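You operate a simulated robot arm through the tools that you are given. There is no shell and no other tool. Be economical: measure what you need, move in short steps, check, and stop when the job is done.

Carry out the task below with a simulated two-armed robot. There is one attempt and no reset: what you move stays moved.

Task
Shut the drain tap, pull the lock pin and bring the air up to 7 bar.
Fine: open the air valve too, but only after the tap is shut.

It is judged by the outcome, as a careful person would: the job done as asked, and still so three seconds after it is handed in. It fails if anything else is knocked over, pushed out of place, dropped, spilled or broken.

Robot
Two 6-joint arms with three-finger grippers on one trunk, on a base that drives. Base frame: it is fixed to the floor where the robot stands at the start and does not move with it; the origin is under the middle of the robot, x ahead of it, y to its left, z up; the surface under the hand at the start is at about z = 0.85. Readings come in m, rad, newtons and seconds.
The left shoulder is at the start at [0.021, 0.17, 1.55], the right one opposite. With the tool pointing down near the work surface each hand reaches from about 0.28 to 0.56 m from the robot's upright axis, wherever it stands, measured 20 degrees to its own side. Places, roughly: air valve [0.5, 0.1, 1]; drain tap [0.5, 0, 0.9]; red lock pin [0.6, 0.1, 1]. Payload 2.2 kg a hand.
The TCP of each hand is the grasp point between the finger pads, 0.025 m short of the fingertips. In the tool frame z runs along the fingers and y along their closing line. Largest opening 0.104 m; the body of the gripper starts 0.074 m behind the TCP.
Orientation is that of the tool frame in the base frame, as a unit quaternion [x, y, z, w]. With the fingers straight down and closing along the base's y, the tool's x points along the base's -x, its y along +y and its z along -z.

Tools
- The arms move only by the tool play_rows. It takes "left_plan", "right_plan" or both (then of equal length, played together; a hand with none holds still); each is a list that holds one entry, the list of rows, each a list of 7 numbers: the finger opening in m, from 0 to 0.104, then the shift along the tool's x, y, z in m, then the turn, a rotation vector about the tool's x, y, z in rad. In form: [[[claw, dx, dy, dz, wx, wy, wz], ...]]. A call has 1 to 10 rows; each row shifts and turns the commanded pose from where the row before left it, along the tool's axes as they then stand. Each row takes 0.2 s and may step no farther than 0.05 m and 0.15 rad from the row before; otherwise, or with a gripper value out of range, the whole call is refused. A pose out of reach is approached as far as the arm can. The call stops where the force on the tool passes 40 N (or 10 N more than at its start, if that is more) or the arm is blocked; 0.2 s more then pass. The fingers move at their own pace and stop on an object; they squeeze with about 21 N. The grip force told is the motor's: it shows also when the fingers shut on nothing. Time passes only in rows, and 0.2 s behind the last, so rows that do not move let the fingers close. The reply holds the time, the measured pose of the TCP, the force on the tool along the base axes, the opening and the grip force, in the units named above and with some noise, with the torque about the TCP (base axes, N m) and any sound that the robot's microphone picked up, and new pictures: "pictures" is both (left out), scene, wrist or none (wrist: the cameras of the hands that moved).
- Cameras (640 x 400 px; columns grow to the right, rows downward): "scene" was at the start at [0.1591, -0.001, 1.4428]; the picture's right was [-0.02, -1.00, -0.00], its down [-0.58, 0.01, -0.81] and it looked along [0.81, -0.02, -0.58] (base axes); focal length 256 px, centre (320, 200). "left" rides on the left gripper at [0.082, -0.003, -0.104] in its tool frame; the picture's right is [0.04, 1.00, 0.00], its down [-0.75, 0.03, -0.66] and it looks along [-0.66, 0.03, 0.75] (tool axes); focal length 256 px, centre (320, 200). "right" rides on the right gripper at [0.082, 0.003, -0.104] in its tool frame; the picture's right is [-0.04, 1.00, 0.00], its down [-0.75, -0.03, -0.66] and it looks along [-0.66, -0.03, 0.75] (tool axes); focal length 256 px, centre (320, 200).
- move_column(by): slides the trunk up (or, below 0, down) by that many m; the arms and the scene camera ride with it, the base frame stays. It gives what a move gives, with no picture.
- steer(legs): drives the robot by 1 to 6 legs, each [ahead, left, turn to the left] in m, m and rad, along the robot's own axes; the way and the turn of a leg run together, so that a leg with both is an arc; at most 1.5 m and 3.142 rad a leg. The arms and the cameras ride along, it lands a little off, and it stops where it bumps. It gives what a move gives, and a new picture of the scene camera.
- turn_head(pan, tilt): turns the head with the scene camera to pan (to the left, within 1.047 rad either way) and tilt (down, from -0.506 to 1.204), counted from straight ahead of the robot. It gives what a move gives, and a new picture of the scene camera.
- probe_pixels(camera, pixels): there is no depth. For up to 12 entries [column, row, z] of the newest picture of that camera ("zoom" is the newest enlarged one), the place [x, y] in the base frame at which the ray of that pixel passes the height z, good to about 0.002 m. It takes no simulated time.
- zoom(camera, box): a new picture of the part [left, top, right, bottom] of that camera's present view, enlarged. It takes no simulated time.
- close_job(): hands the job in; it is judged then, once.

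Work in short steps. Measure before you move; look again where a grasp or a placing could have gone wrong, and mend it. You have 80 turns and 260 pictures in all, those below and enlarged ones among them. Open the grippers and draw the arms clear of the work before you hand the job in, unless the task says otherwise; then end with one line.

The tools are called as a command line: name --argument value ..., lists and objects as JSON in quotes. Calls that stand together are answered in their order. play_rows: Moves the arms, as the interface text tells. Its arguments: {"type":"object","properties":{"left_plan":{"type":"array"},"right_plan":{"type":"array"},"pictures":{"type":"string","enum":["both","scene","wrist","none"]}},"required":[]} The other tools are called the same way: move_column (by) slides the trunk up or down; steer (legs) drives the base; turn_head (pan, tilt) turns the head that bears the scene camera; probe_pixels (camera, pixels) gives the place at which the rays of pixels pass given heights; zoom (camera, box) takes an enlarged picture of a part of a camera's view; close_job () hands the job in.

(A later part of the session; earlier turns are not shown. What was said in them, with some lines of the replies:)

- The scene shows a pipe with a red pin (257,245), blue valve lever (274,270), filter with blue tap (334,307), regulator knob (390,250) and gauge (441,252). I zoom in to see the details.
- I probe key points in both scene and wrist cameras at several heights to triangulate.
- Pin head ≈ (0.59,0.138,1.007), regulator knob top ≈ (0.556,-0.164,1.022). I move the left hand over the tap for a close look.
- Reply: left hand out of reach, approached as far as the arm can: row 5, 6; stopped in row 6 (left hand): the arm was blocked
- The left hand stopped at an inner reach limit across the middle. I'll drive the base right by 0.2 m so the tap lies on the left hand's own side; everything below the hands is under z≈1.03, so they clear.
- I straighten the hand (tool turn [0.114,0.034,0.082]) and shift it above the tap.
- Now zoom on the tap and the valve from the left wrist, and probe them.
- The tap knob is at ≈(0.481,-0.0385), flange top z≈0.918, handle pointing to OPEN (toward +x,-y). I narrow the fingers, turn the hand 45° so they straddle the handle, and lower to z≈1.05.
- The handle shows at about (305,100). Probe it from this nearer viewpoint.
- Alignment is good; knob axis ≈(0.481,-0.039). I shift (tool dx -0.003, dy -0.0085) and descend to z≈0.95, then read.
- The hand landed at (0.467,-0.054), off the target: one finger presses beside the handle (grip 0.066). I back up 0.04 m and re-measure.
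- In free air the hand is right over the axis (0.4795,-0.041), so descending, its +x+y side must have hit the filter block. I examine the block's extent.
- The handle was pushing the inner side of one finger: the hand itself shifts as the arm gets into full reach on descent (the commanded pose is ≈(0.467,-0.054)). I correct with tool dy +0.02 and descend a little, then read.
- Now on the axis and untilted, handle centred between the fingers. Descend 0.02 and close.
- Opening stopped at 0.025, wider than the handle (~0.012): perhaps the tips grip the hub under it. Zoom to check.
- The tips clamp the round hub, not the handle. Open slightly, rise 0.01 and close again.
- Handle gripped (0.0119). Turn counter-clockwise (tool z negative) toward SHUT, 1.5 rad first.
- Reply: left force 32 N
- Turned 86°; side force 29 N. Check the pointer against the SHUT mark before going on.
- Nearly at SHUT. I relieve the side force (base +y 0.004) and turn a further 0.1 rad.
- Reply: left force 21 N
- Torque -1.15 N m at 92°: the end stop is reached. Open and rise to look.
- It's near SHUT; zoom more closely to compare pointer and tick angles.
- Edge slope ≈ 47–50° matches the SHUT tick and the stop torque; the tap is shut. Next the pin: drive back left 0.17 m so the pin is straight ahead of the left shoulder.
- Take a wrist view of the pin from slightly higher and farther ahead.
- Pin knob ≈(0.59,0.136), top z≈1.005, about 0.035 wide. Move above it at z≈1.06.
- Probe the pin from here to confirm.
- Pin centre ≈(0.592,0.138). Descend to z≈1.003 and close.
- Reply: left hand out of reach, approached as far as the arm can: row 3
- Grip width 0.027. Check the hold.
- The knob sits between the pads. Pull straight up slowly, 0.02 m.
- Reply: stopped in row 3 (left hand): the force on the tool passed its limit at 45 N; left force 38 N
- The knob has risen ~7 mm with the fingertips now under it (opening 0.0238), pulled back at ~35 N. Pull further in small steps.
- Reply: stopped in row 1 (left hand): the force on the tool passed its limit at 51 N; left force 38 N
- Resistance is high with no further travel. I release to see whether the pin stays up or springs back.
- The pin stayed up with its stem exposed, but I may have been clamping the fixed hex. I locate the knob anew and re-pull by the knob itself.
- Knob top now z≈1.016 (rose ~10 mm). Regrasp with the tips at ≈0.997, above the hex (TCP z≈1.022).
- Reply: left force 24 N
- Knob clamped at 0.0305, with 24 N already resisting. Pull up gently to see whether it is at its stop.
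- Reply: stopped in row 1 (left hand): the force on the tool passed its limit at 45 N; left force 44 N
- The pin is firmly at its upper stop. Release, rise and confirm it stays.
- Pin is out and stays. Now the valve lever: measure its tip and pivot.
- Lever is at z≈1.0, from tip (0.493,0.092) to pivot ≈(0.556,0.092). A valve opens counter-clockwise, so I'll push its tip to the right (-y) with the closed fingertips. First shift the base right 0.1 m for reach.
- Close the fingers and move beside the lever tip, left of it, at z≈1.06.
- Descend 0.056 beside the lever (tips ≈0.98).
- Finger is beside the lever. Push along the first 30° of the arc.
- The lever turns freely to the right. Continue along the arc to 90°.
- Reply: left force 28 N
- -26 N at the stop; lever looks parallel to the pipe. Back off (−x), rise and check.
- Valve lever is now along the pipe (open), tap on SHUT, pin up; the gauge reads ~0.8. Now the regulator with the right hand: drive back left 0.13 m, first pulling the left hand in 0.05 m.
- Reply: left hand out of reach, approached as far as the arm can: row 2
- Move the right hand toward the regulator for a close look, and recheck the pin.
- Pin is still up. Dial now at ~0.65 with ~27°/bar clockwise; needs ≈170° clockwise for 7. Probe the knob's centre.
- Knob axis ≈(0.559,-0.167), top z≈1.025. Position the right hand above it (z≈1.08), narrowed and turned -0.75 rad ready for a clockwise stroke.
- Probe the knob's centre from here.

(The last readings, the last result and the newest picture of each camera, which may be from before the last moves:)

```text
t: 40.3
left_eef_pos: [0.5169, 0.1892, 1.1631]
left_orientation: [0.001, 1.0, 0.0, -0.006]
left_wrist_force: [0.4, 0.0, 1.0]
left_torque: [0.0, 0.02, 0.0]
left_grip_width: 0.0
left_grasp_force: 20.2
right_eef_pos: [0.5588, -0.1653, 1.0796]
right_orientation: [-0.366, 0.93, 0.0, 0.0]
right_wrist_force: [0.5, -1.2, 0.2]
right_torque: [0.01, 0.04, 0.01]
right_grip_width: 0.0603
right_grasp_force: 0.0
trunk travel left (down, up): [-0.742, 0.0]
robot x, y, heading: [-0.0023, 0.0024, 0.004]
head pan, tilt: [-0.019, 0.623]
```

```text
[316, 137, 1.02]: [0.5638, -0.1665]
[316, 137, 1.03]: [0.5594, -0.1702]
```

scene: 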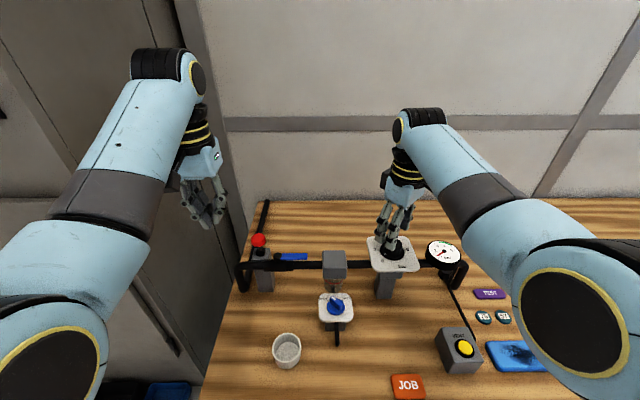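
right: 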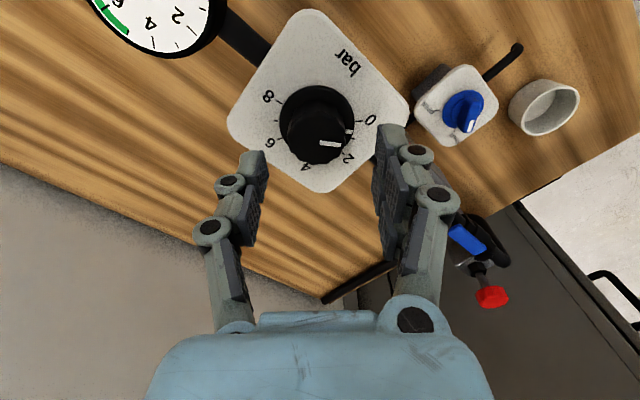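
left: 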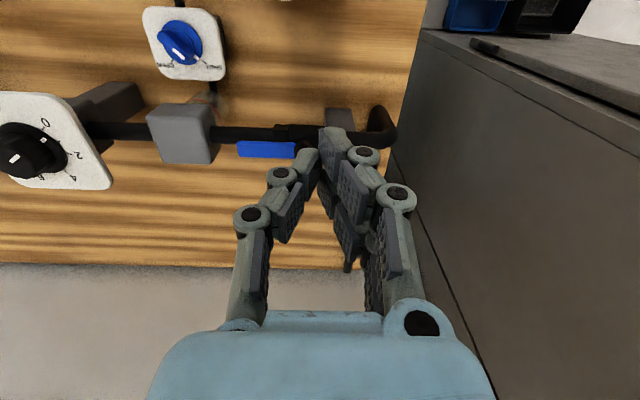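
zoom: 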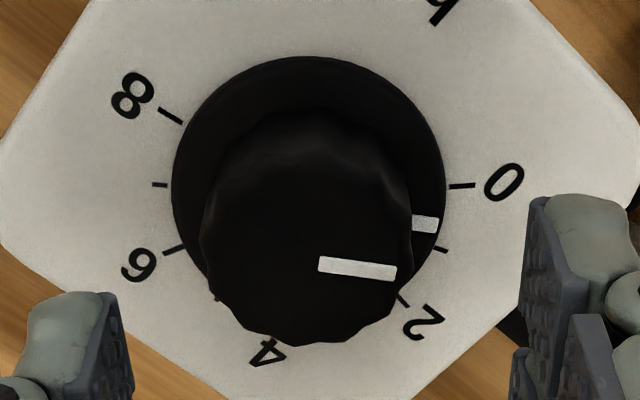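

Axis ≈(0.561,-0.168). Shift slightly, descend to z≈1.03 (tips ≈1.005) and close.

play_rows --right_plan '[[[0.06, 0, -0.0035, 0.02, 0, 0, 0], [0.06, 0, 0, 0.015, 0, 0, 0], [0.06, 0, 0, 0.015, 0, 0, 0], [0.02, 0, 0, 0, 0, 0, 0], [0.0, 0, 0, 0, 0, 0, 0], [0.0, 0, 0, 0, 0, 0, 0]]]' --pictures "wrist"

zoom --camera "right" --box '[230, 70, 410, 230]'

```text
t: 41.7
left_eef_pos: [0.5129, 0.1884, 1.1647]
left_orientation: [0.0, 1.0, -0.001, -0.004]
left_wrist_force: [-1.2, -0.2, 0.0]
left_torque: [0.01, 0.0, -0.02]
left_grip_width: 0.0
left_grasp_force: 21.2
right_eef_pos: [0.5608, -0.1683, 1.0324]
right_orientation: [-0.365, 0.931, -0.001, 0.002]
right_wrist_force: [-5.3, 3.1, 34.0]
right_torque: [0.49, 1.81, 0.1]
right_grip_width: 0.0519
right_grasp_force: 44.7
trunk travel left (down, up): [-0.742, 0.0]
robot x, y, heading: [-0.0013, 0.0037, 0.004]
head pan, tilt: [-0.019, 0.623]
```

right: 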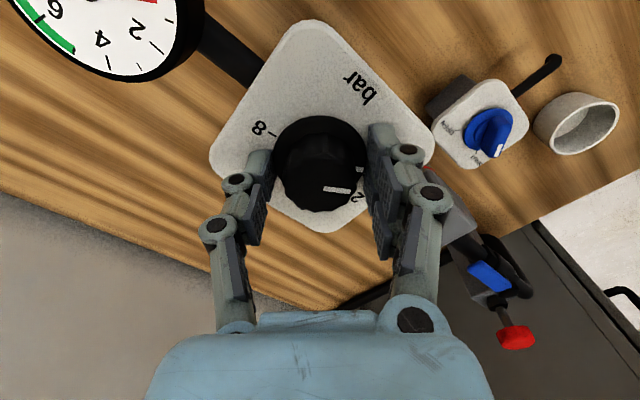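

```text
2.50 times, centred on (320, 150) of right
```

zoom: 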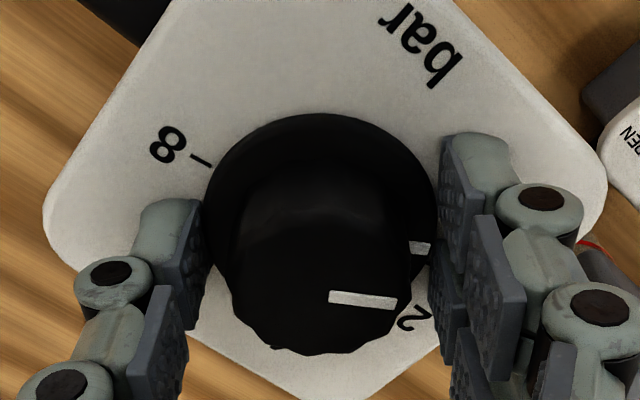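

The tips clamp the flange and touch the plate (34 N up), so everything sits higher than thought. Open, rise 0.02 and close on the knob itself.

play_rows --right_plan '[[[0.065, 0, 0, 0, 0, 0, 0], [0.065, 0, 0, -0.01, 0, 0, 0], [0.065, 0, 0, -0.01, 0, 0, 0], [0.02, 0, 0, 0, 0, 0, 0], [0.0, 0, 0, 0, 0, 0, 0], [0.0, 0, 0, 0, 0, 0, 0]]]' --pictures "wrist"

zoom --camera "right" --box '[230, 70, 410, 230]'

```text
t: 43.1
left_eef_pos: [0.5154, 0.1877, 1.1639]
left_orientation: [0.0, 1.0, -0.001, -0.006]
left_wrist_force: [0.3, 0.0, -0.1]
left_torque: [-0.02, 0.03, 0.03]
left_grip_width: 0.0002
left_grasp_force: 21.0
right_eef_pos: [0.5606, -0.1675, 1.05]
right_orientation: [-0.365, 0.931, 0.001, -0.002]
right_wrist_force: [-5.9, 3.1, -3.2]
right_torque: [0.04, 0.43, -0.02]
right_grip_width: 0.0373
right_grasp_force: 45.0
trunk travel left (down, up): [-0.742, 0.0]
robot x, y, heading: [-0.0057, 0.0013, 0.003]
head pan, tilt: [-0.019, 0.623]
```

right: 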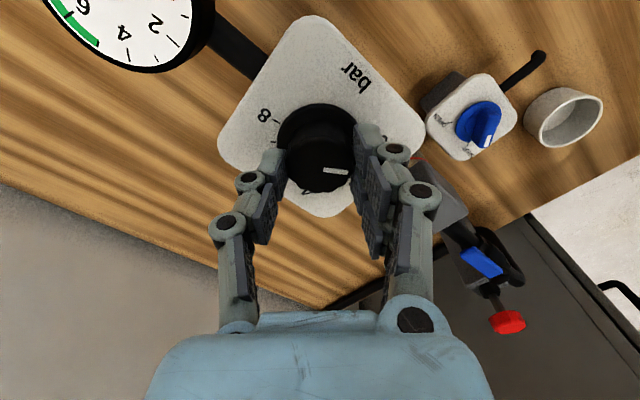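

```text
2.50 times, centred on (320, 150) of right
```

zoom: 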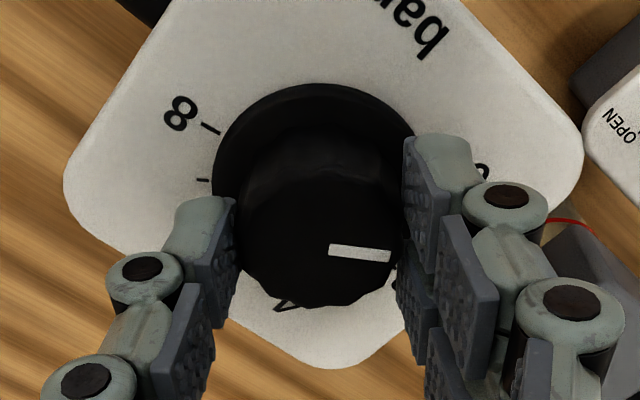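

Knob gripped (0.0373). Turn clockwise 1.49 rad.

play_rows --right_plan '[[[0, 0, 0, 0, 0, 0, 0.149], [0, 0, 0, 0, 0, 0, 0.149], [0, 0, 0, 0, 0, 0, 0.149], [0, 0, 0, 0, 0, 0, 0.149], [0, 0, 0, 0, 0, 0, 0.149], [0, 0, 0, 0, 0, 0, 0.149], [0, 0, 0, 0, 0, 0, 0.149], [0, 0, 0, 0, 0, 0, 0.149], [0, 0, 0, 0, 0, 0, 0.149], [0, 0, 0, 0, 0, 0, 0.149]]]' --pictures "both"

zoom --camera "scene" --box '[350, 210, 480, 300]'

```text
t: 45.3
left_eef_pos: [0.514, 0.1876, 1.1636]
left_orientation: [0.001, 1.0, 0.0, -0.005]
left_wrist_force: [-1.6, -0.4, 0.2]
left_torque: [0.0, -0.01, -0.02]
left_grip_width: 0.0
left_grasp_force: 21.0
right_eef_pos: [0.5612, -0.1703, 1.0488]
right_orientation: [0.364, 0.931, 0.0, -0.001]
right_wrist_force: [-15.3, -1.8, -12.5]
right_torque: [0.51, 0.84, 0.02]
right_grip_width: 0.0371
right_grasp_force: 44.9
trunk travel left (down, up): [-0.742, 0.0]
robot x, y, heading: [0.0023, 0.0049, 0.004]
head pan, tilt: [-0.019, 0.623]
```

scene: 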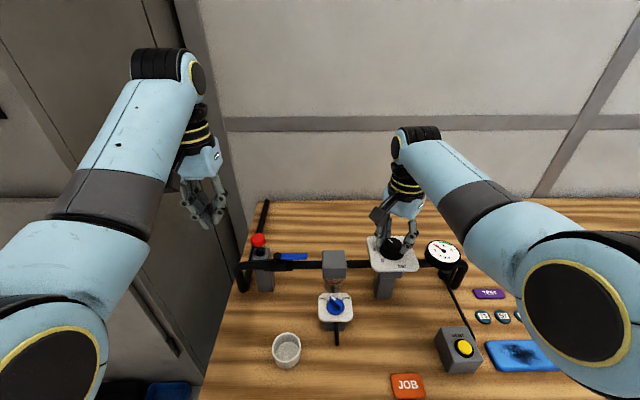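
right: 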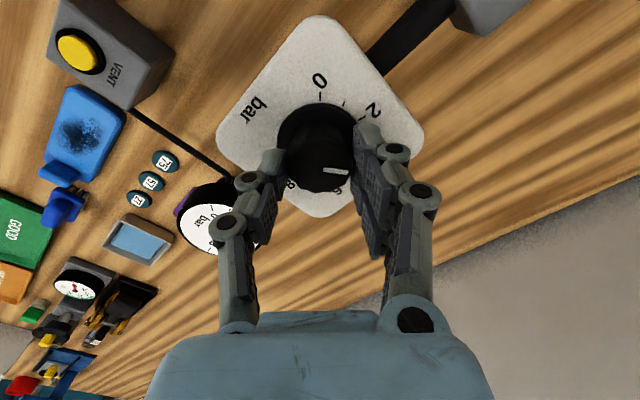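

```text
4.44 times, centred on (415, 255) of scene
```

zoom: 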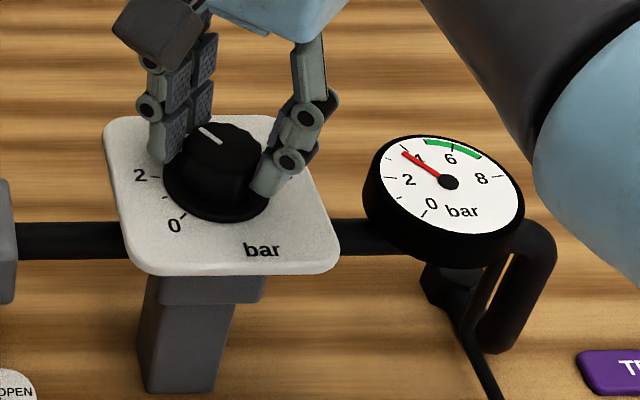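

Works: gauge ~3.8 bar. Release, turn the hand back in place for a second stroke.

play_rows --right_plan '[[[0.065, 0, 0, 0, 0, 0, 0], [0.065, 0, 0, 0, 0, 0, 0], [0.065, 0, 0, -0.005, 0, 0, -0.149], [0.065, 0, 0, 0, 0, 0, -0.149], [0.065, 0, 0, 0, 0, 0, -0.149], [0.065, 0, 0, 0, 0, 0, -0.149], [0.065, 0, 0, 0, 0, 0, -0.149], [0.065, 0, 0, 0, 0, 0, -0.149], [0.065, 0, 0, 0, 0, 0, -0.149], [0.065, 0, 0, 0, 0, 0, -0.149]]]' --pictures "none"

play_rows --right_plan '[[[0.065, 0, 0, 0, 0, 0, -0.149], [0.065, 0, 0, 0.003, 0, 0, -0.149], [0.065, 0, 0, 0, 0, 0, 0], [0.02, 0, 0, 0, 0, 0, 0], [0.0, 0, 0, 0, 0, 0, 0], [0.0, 0, 0, 0, 0, 0, 0]]]' --pictures "both"

zoom --camera "scene" --box '[350, 210, 480, 300]'

```text
t: 47.5
left_eef_pos: [0.5164, 0.1869, 1.1635]
left_orientation: [0.001, 1.0, 0.0, -0.006]
left_wrist_force: [1.0, -0.7, -0.2]
left_torque: [-0.02, 0.0, 0.0]
left_grip_width: 0.0
left_grasp_force: 20.9
right_eef_pos: [0.562, -0.1687, 1.055]
right_orientation: [-0.224, 0.975, 0.0, 0.0]
right_wrist_force: [0.6, -0.5, 0.4]
right_torque: [0.03, -0.01, 0.03]
right_grip_width: 0.0652
right_grasp_force: 0.0
trunk travel left (down, up): [-0.742, 0.0]
robot x, y, heading: [-0.0012, 0.0023, 0.001]
head pan, tilt: [-0.019, 0.623]
```

```text
t: 48.9
left_eef_pos: [0.5147, 0.1888, 1.1642]
left_orientation: [0.0, 1.0, -0.001, -0.006]
left_wrist_force: [0.0, 0.3, -0.8]
left_torque: [-0.01, -0.02, -0.03]
left_grip_width: 0.0
left_grasp_force: 21.0
right_eef_pos: [0.5622, -0.1664, 1.0521]
right_orientation: [-0.366, 0.931, 0.001, -0.001]
right_wrist_force: [-3.3, 3.0, -1.1]
right_torque: [0.28, 0.03, -0.02]
right_grip_width: 0.0371
right_grasp_force: 45.1
trunk travel left (down, up): [-0.742, 0.0]
robot x, y, heading: [-0.0019, 0.0034, 0.003]
head pan, tilt: [-0.019, 0.623]
```

scene: 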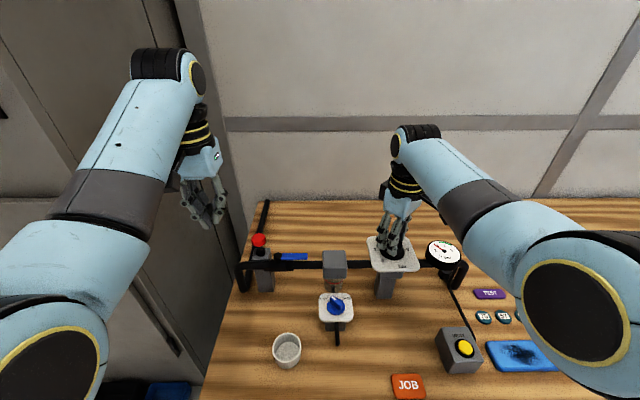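
right: 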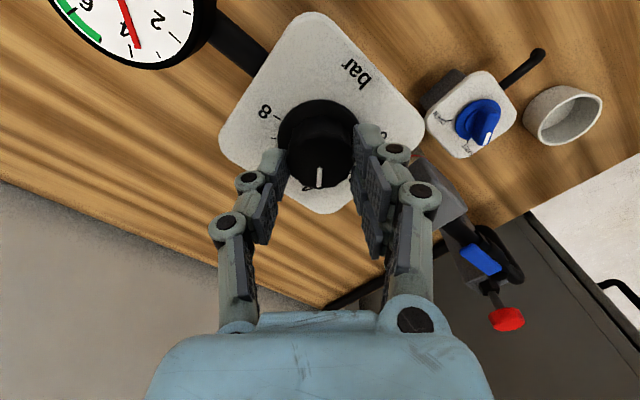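

```text
4.44 times, centred on (415, 255) of scene
```

zoom: 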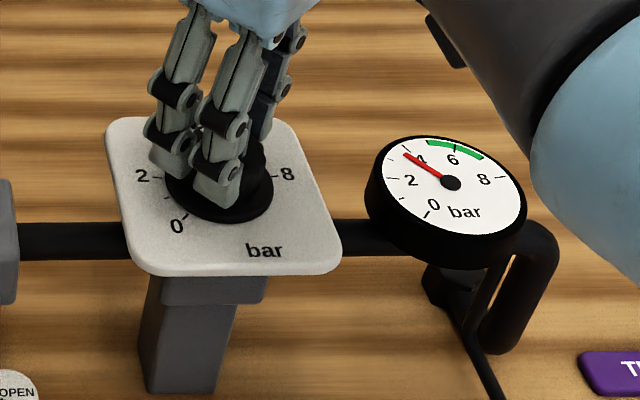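

Holding ~3.9 bar. Second stroke: 1.3 rad, then read the gauge.

play_rows --right_plan '[[[0, 0, 0, 0, 0, 0, 0.149], [0, 0, 0, 0, 0, 0, 0.149], [0, 0, 0, 0, 0, 0, 0.149], [0, 0, 0, 0, 0, 0, 0.149], [0, 0, 0, 0, 0, 0, 0.149], [0, 0, 0, 0, 0, 0, 0.149], [0, 0, 0, 0, 0, 0, 0.149], [0, 0, 0, 0, 0, 0, 0.149], [0, 0, 0, 0, 0, 0, 0.108], [0, 0, 0, 0, 0, 0, 0]]]' --pictures "both"

zoom --camera "scene" --box '[410, 225, 480, 275]'

zoom --camera "right" --box '[230, 70, 410, 230]'

```text
t: 51.1
left_eef_pos: [0.5157, 0.188, 1.1647]
left_orientation: [0.001, 1.0, 0.0, -0.006]
left_wrist_force: [-0.3, -0.2, 0.0]
left_torque: [-0.02, 0.0, 0.02]
left_grip_width: 0.0
left_grasp_force: 21.2
right_eef_pos: [0.5614, -0.1694, 1.0523]
right_orientation: [0.274, 0.962, -0.001, -0.001]
right_wrist_force: [-2.2, -5.7, 0.3]
right_torque: [-0.34, -0.14, -0.01]
right_grip_width: 0.0376
right_grasp_force: 45.1
trunk travel left (down, up): [-0.742, 0.0]
robot x, y, heading: [-0.0055, 0.0036, -0.0]
head pan, tilt: [-0.019, 0.623]
```

scene: 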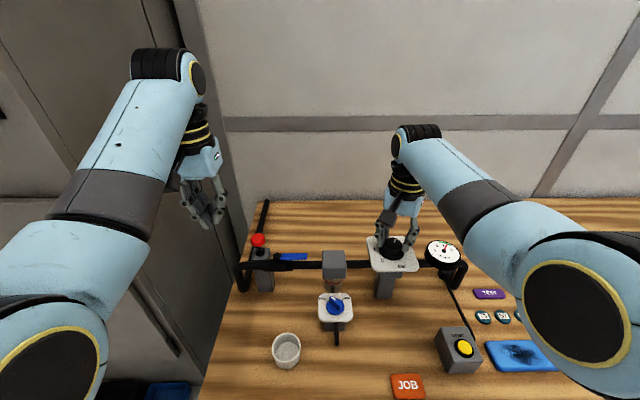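
right: 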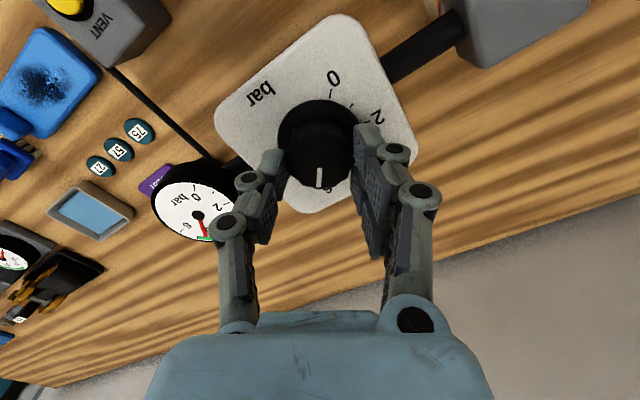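

```text
8.00 times, centred on (445, 250) of scene
```

zoom: 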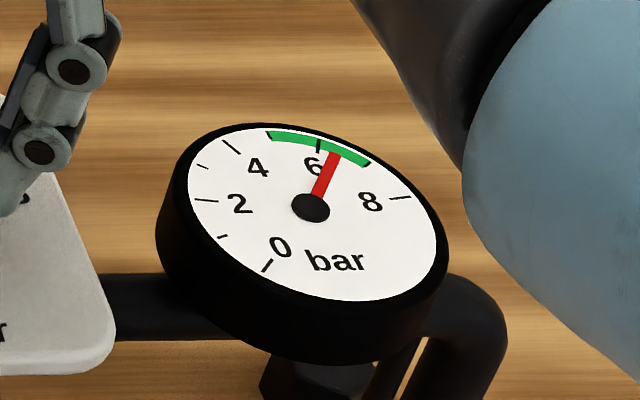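

```text
2.50 times, centred on (320, 150) of right
```

zoom: 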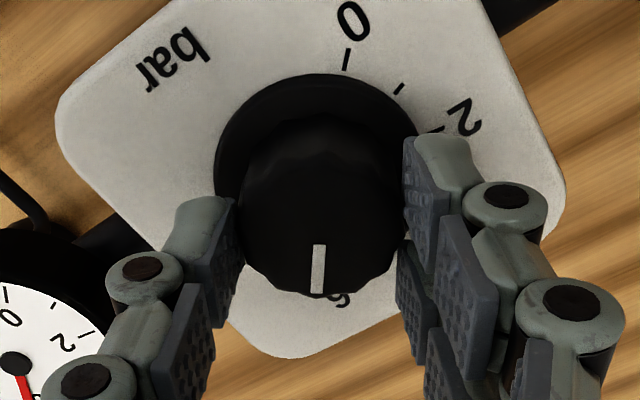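

Needle ≈6.4 (green band ends at 5 and 7). Turn 0.27 rad more (≈0.57 bar).

play_rows --right_plan '[[[0, 0, 0, 0, 0, 0, 0.13], [0, 0, 0, 0, 0, 0, 0.14], [0, 0, 0, 0, 0, 0, 0], [0, 0, 0, 0, 0, 0, 0], [0, 0, 0, 0, 0, 0, 0]]]' --pictures "both"

zoom --camera "scene" --box '[415, 230, 471, 270]'

```text
t: 52.3
left_eef_pos: [0.5152, 0.1861, 1.1655]
left_orientation: [0.001, 1.0, 0.001, -0.006]
left_wrist_force: [0.0, -0.3, -0.7]
left_torque: [0.03, 0.01, -0.03]
left_grip_width: 0.0
left_grasp_force: 21.1
right_eef_pos: [0.5613, -0.1693, 1.0513]
right_orientation: [0.4, 0.917, 0.0, 0.0]
right_wrist_force: [-3.3, -15.2, 6.2]
right_torque: [-0.42, 0.29, 0.02]
right_grip_width: 0.0373
right_grasp_force: 44.8
trunk travel left (down, up): [-0.742, 0.0]
robot x, y, heading: [-0.0002, 0.0022, 0.0]
head pan, tilt: [-0.019, 0.623]
```

scene: 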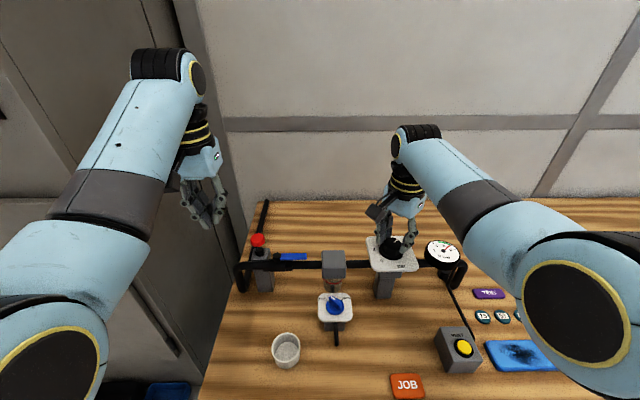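
right: 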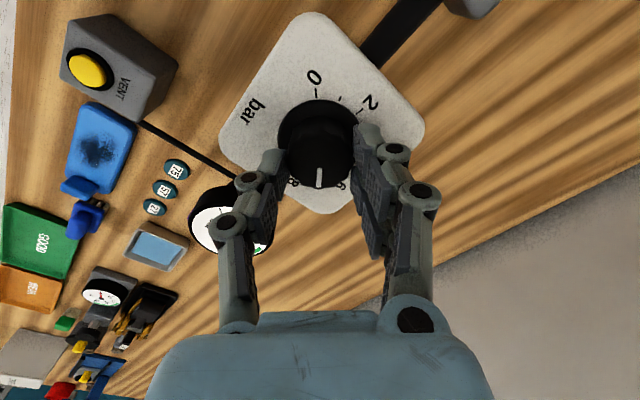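

```text
10.00 times, centred on (443, 250) of scene
```

zoom: 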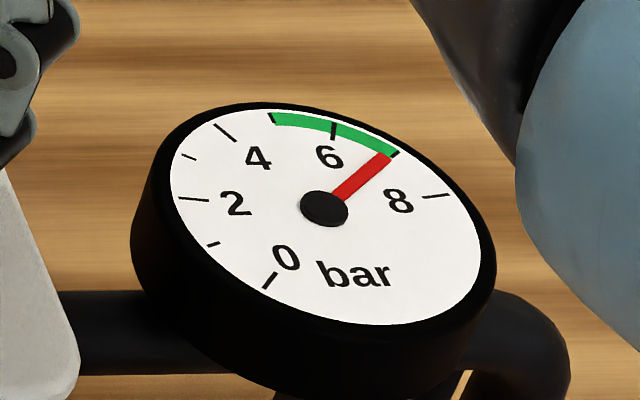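

Needle is on the 7 tick. Release, rise clear and check head-on with the right wrist camera.

play_rows --right_plan '[[[0.065, 0, 0, 0, 0, 0, 0], [0.065, 0, 0, 0, 0, 0, 0], [0.065, 0, 0, -0.03, 0, 0, 0], [0.065, 0, 0, -0.04, 0, 0, -0.14], [0.065, 0, 0, -0.03, 0, 0, -0.14], [0.065, 0, 0, 0, 0, 0, -0.14], [0.065, 0, 0, 0, 0, 0, -0.14], [0.065, 0, 0, 0, 0, 0, -0.14], [0.065, 0.02, -0.04, 0, 0, 0, -0.12], [0.065, 0.0, -0.04, 0, 0, 0, 0]]]' --pictures "both"

zoom --camera "scene" --box '[415, 230, 471, 270]'

zoom --camera "right" --box '[240, 40, 420, 160]'

```text
t: 54.5
left_eef_pos: [0.5164, 0.1868, 1.1646]
left_orientation: [0.0, 1.0, -0.001, -0.006]
left_wrist_force: [0.7, 0.2, 0.7]
left_torque: [-0.02, 0.0, 0.0]
left_grip_width: 0.0002
left_grasp_force: 21.1
right_eef_pos: [0.5362, -0.2457, 1.1519]
right_orientation: [0.0, 1.0, 0.001, -0.001]
right_wrist_force: [0.3, 0.4, 0.3]
right_torque: [0.03, 0.05, 0.01]
right_grip_width: 0.0651
right_grasp_force: 0.0
trunk travel left (down, up): [-0.742, 0.0]
robot x, y, heading: [0.0025, 0.0041, 0.001]
head pan, tilt: [-0.019, 0.623]
```

scene: 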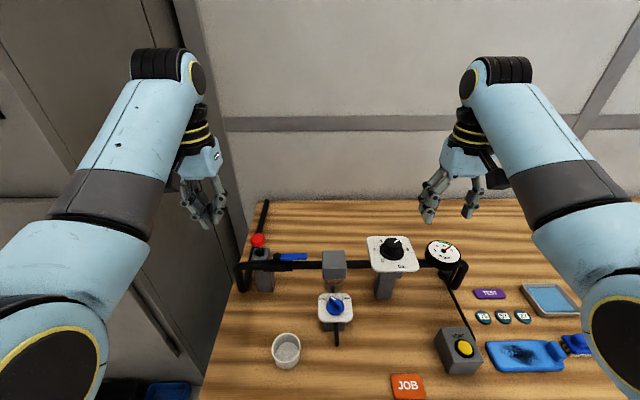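
right: 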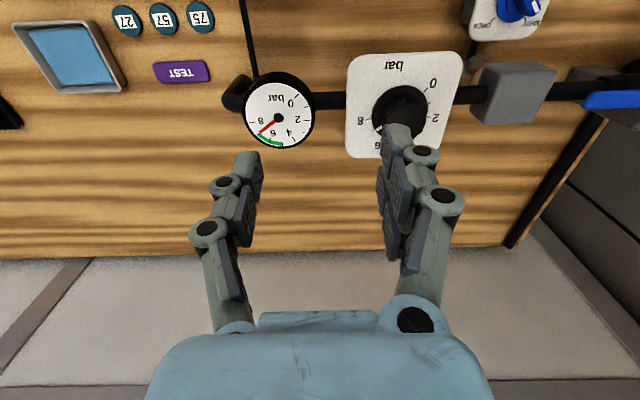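

```text
10.00 times, centred on (443, 250) of scene
```

zoom: 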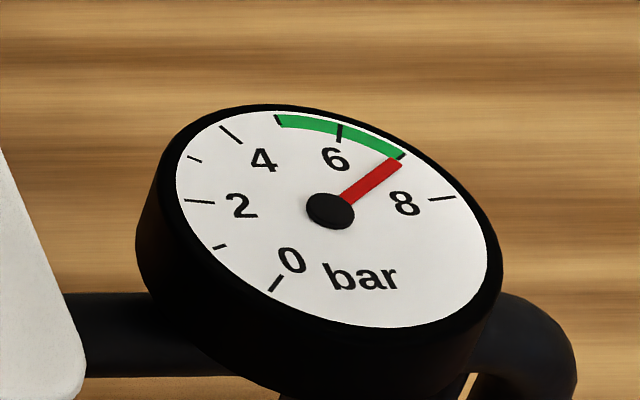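

```text
3.33 times, centred on (330, 100) of right
```

zoom: 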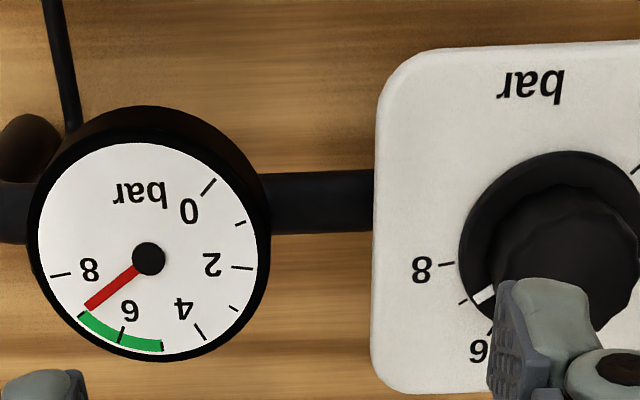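

Gauge reads 7 and the dial too. Open the left gripper, move both hands up a little and do a final check.

play_rows --left_plan '[[[0.06, 0, 0, 0, 0, 0, 0], [0.08, -0.02, 0, -0.03, 0, 0, 0], [0.08, -0.02, 0, -0.03, 0, 0, 0], [0.08, 0, 0, 0, 0, 0, 0], [0.08, 0, 0, 0, 0, 0, 0]]]' --right_plan '[[[0.09, 0, 0, 0, 0, 0, 0], [0.1, -0.02, -0.02, 0, 0, 0, 0], [0.1, -0.02, -0.02, 0, 0, 0, 0], [0.1, 0, 0, 0, 0, 0, 0], [0.1, 0, 0, 0, 0, 0, 0]]]' --pictures "scene"

zoom --camera "scene" --box '[230, 220, 360, 330]'

zoom --camera "scene" --box '[415, 230, 471, 270]'

```text
t: 55.7
left_eef_pos: [0.5703, 0.1866, 1.2114]
left_orientation: [-0.001, 1.0, 0.0, -0.007]
left_wrist_force: [-0.2, -0.9, -0.2]
left_torque: [0.0, 0.0, -0.01]
left_grip_width: 0.0799
left_grasp_force: 0.1
left hand out of reach, approached as far as the arm can: row 2, 3
right_eef_pos: [0.5777, -0.2856, 1.1511]
right_orientation: [0.0, 1.0, 0.0, -0.002]
right_wrist_force: [-0.1, -0.4, 0.5]
right_torque: [0.01, 0.01, 0.01]
right_grip_width: 0.1
right_grasp_force: 0.0
trunk travel left (down, up): [-0.742, 0.0]
robot x, y, heading: [0.0002, 0.0051, -0.002]
head pan, tilt: [-0.019, 0.623]
```

scene: 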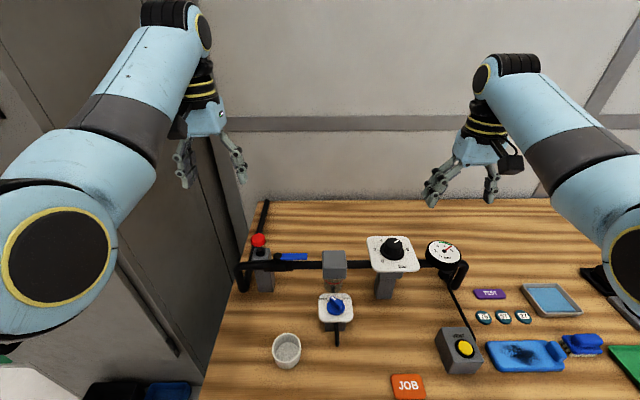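

```text
3.64 times, centred on (295, 275) of scene
```

zoom: 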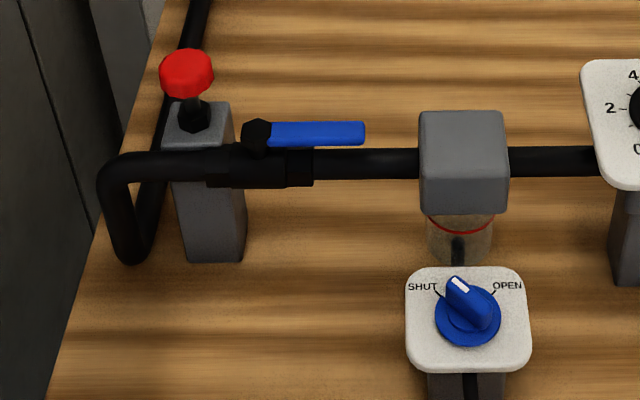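

```text
10.00 times, centred on (443, 250) of scene
```

zoom: 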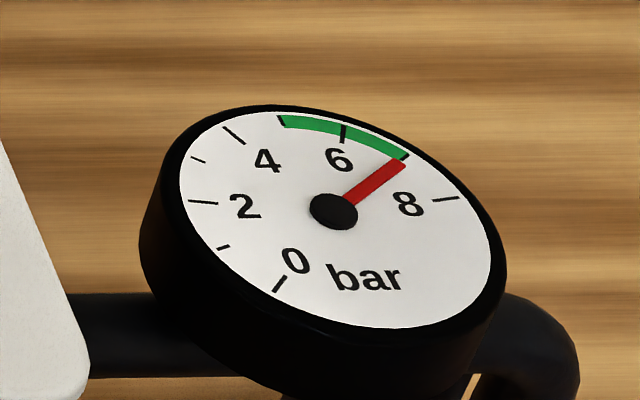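

Tap on SHUT, pin up, lever open along the pipe, gauge steady at 7 bar, hands clear and open. Handing in.

close_job

```text
The job is handed in.
```

The drain tap is shut, the lock pin is pulled, the air valve was opened after the tap was shut, and the gauge reads a steady 7 bar at hand-in.
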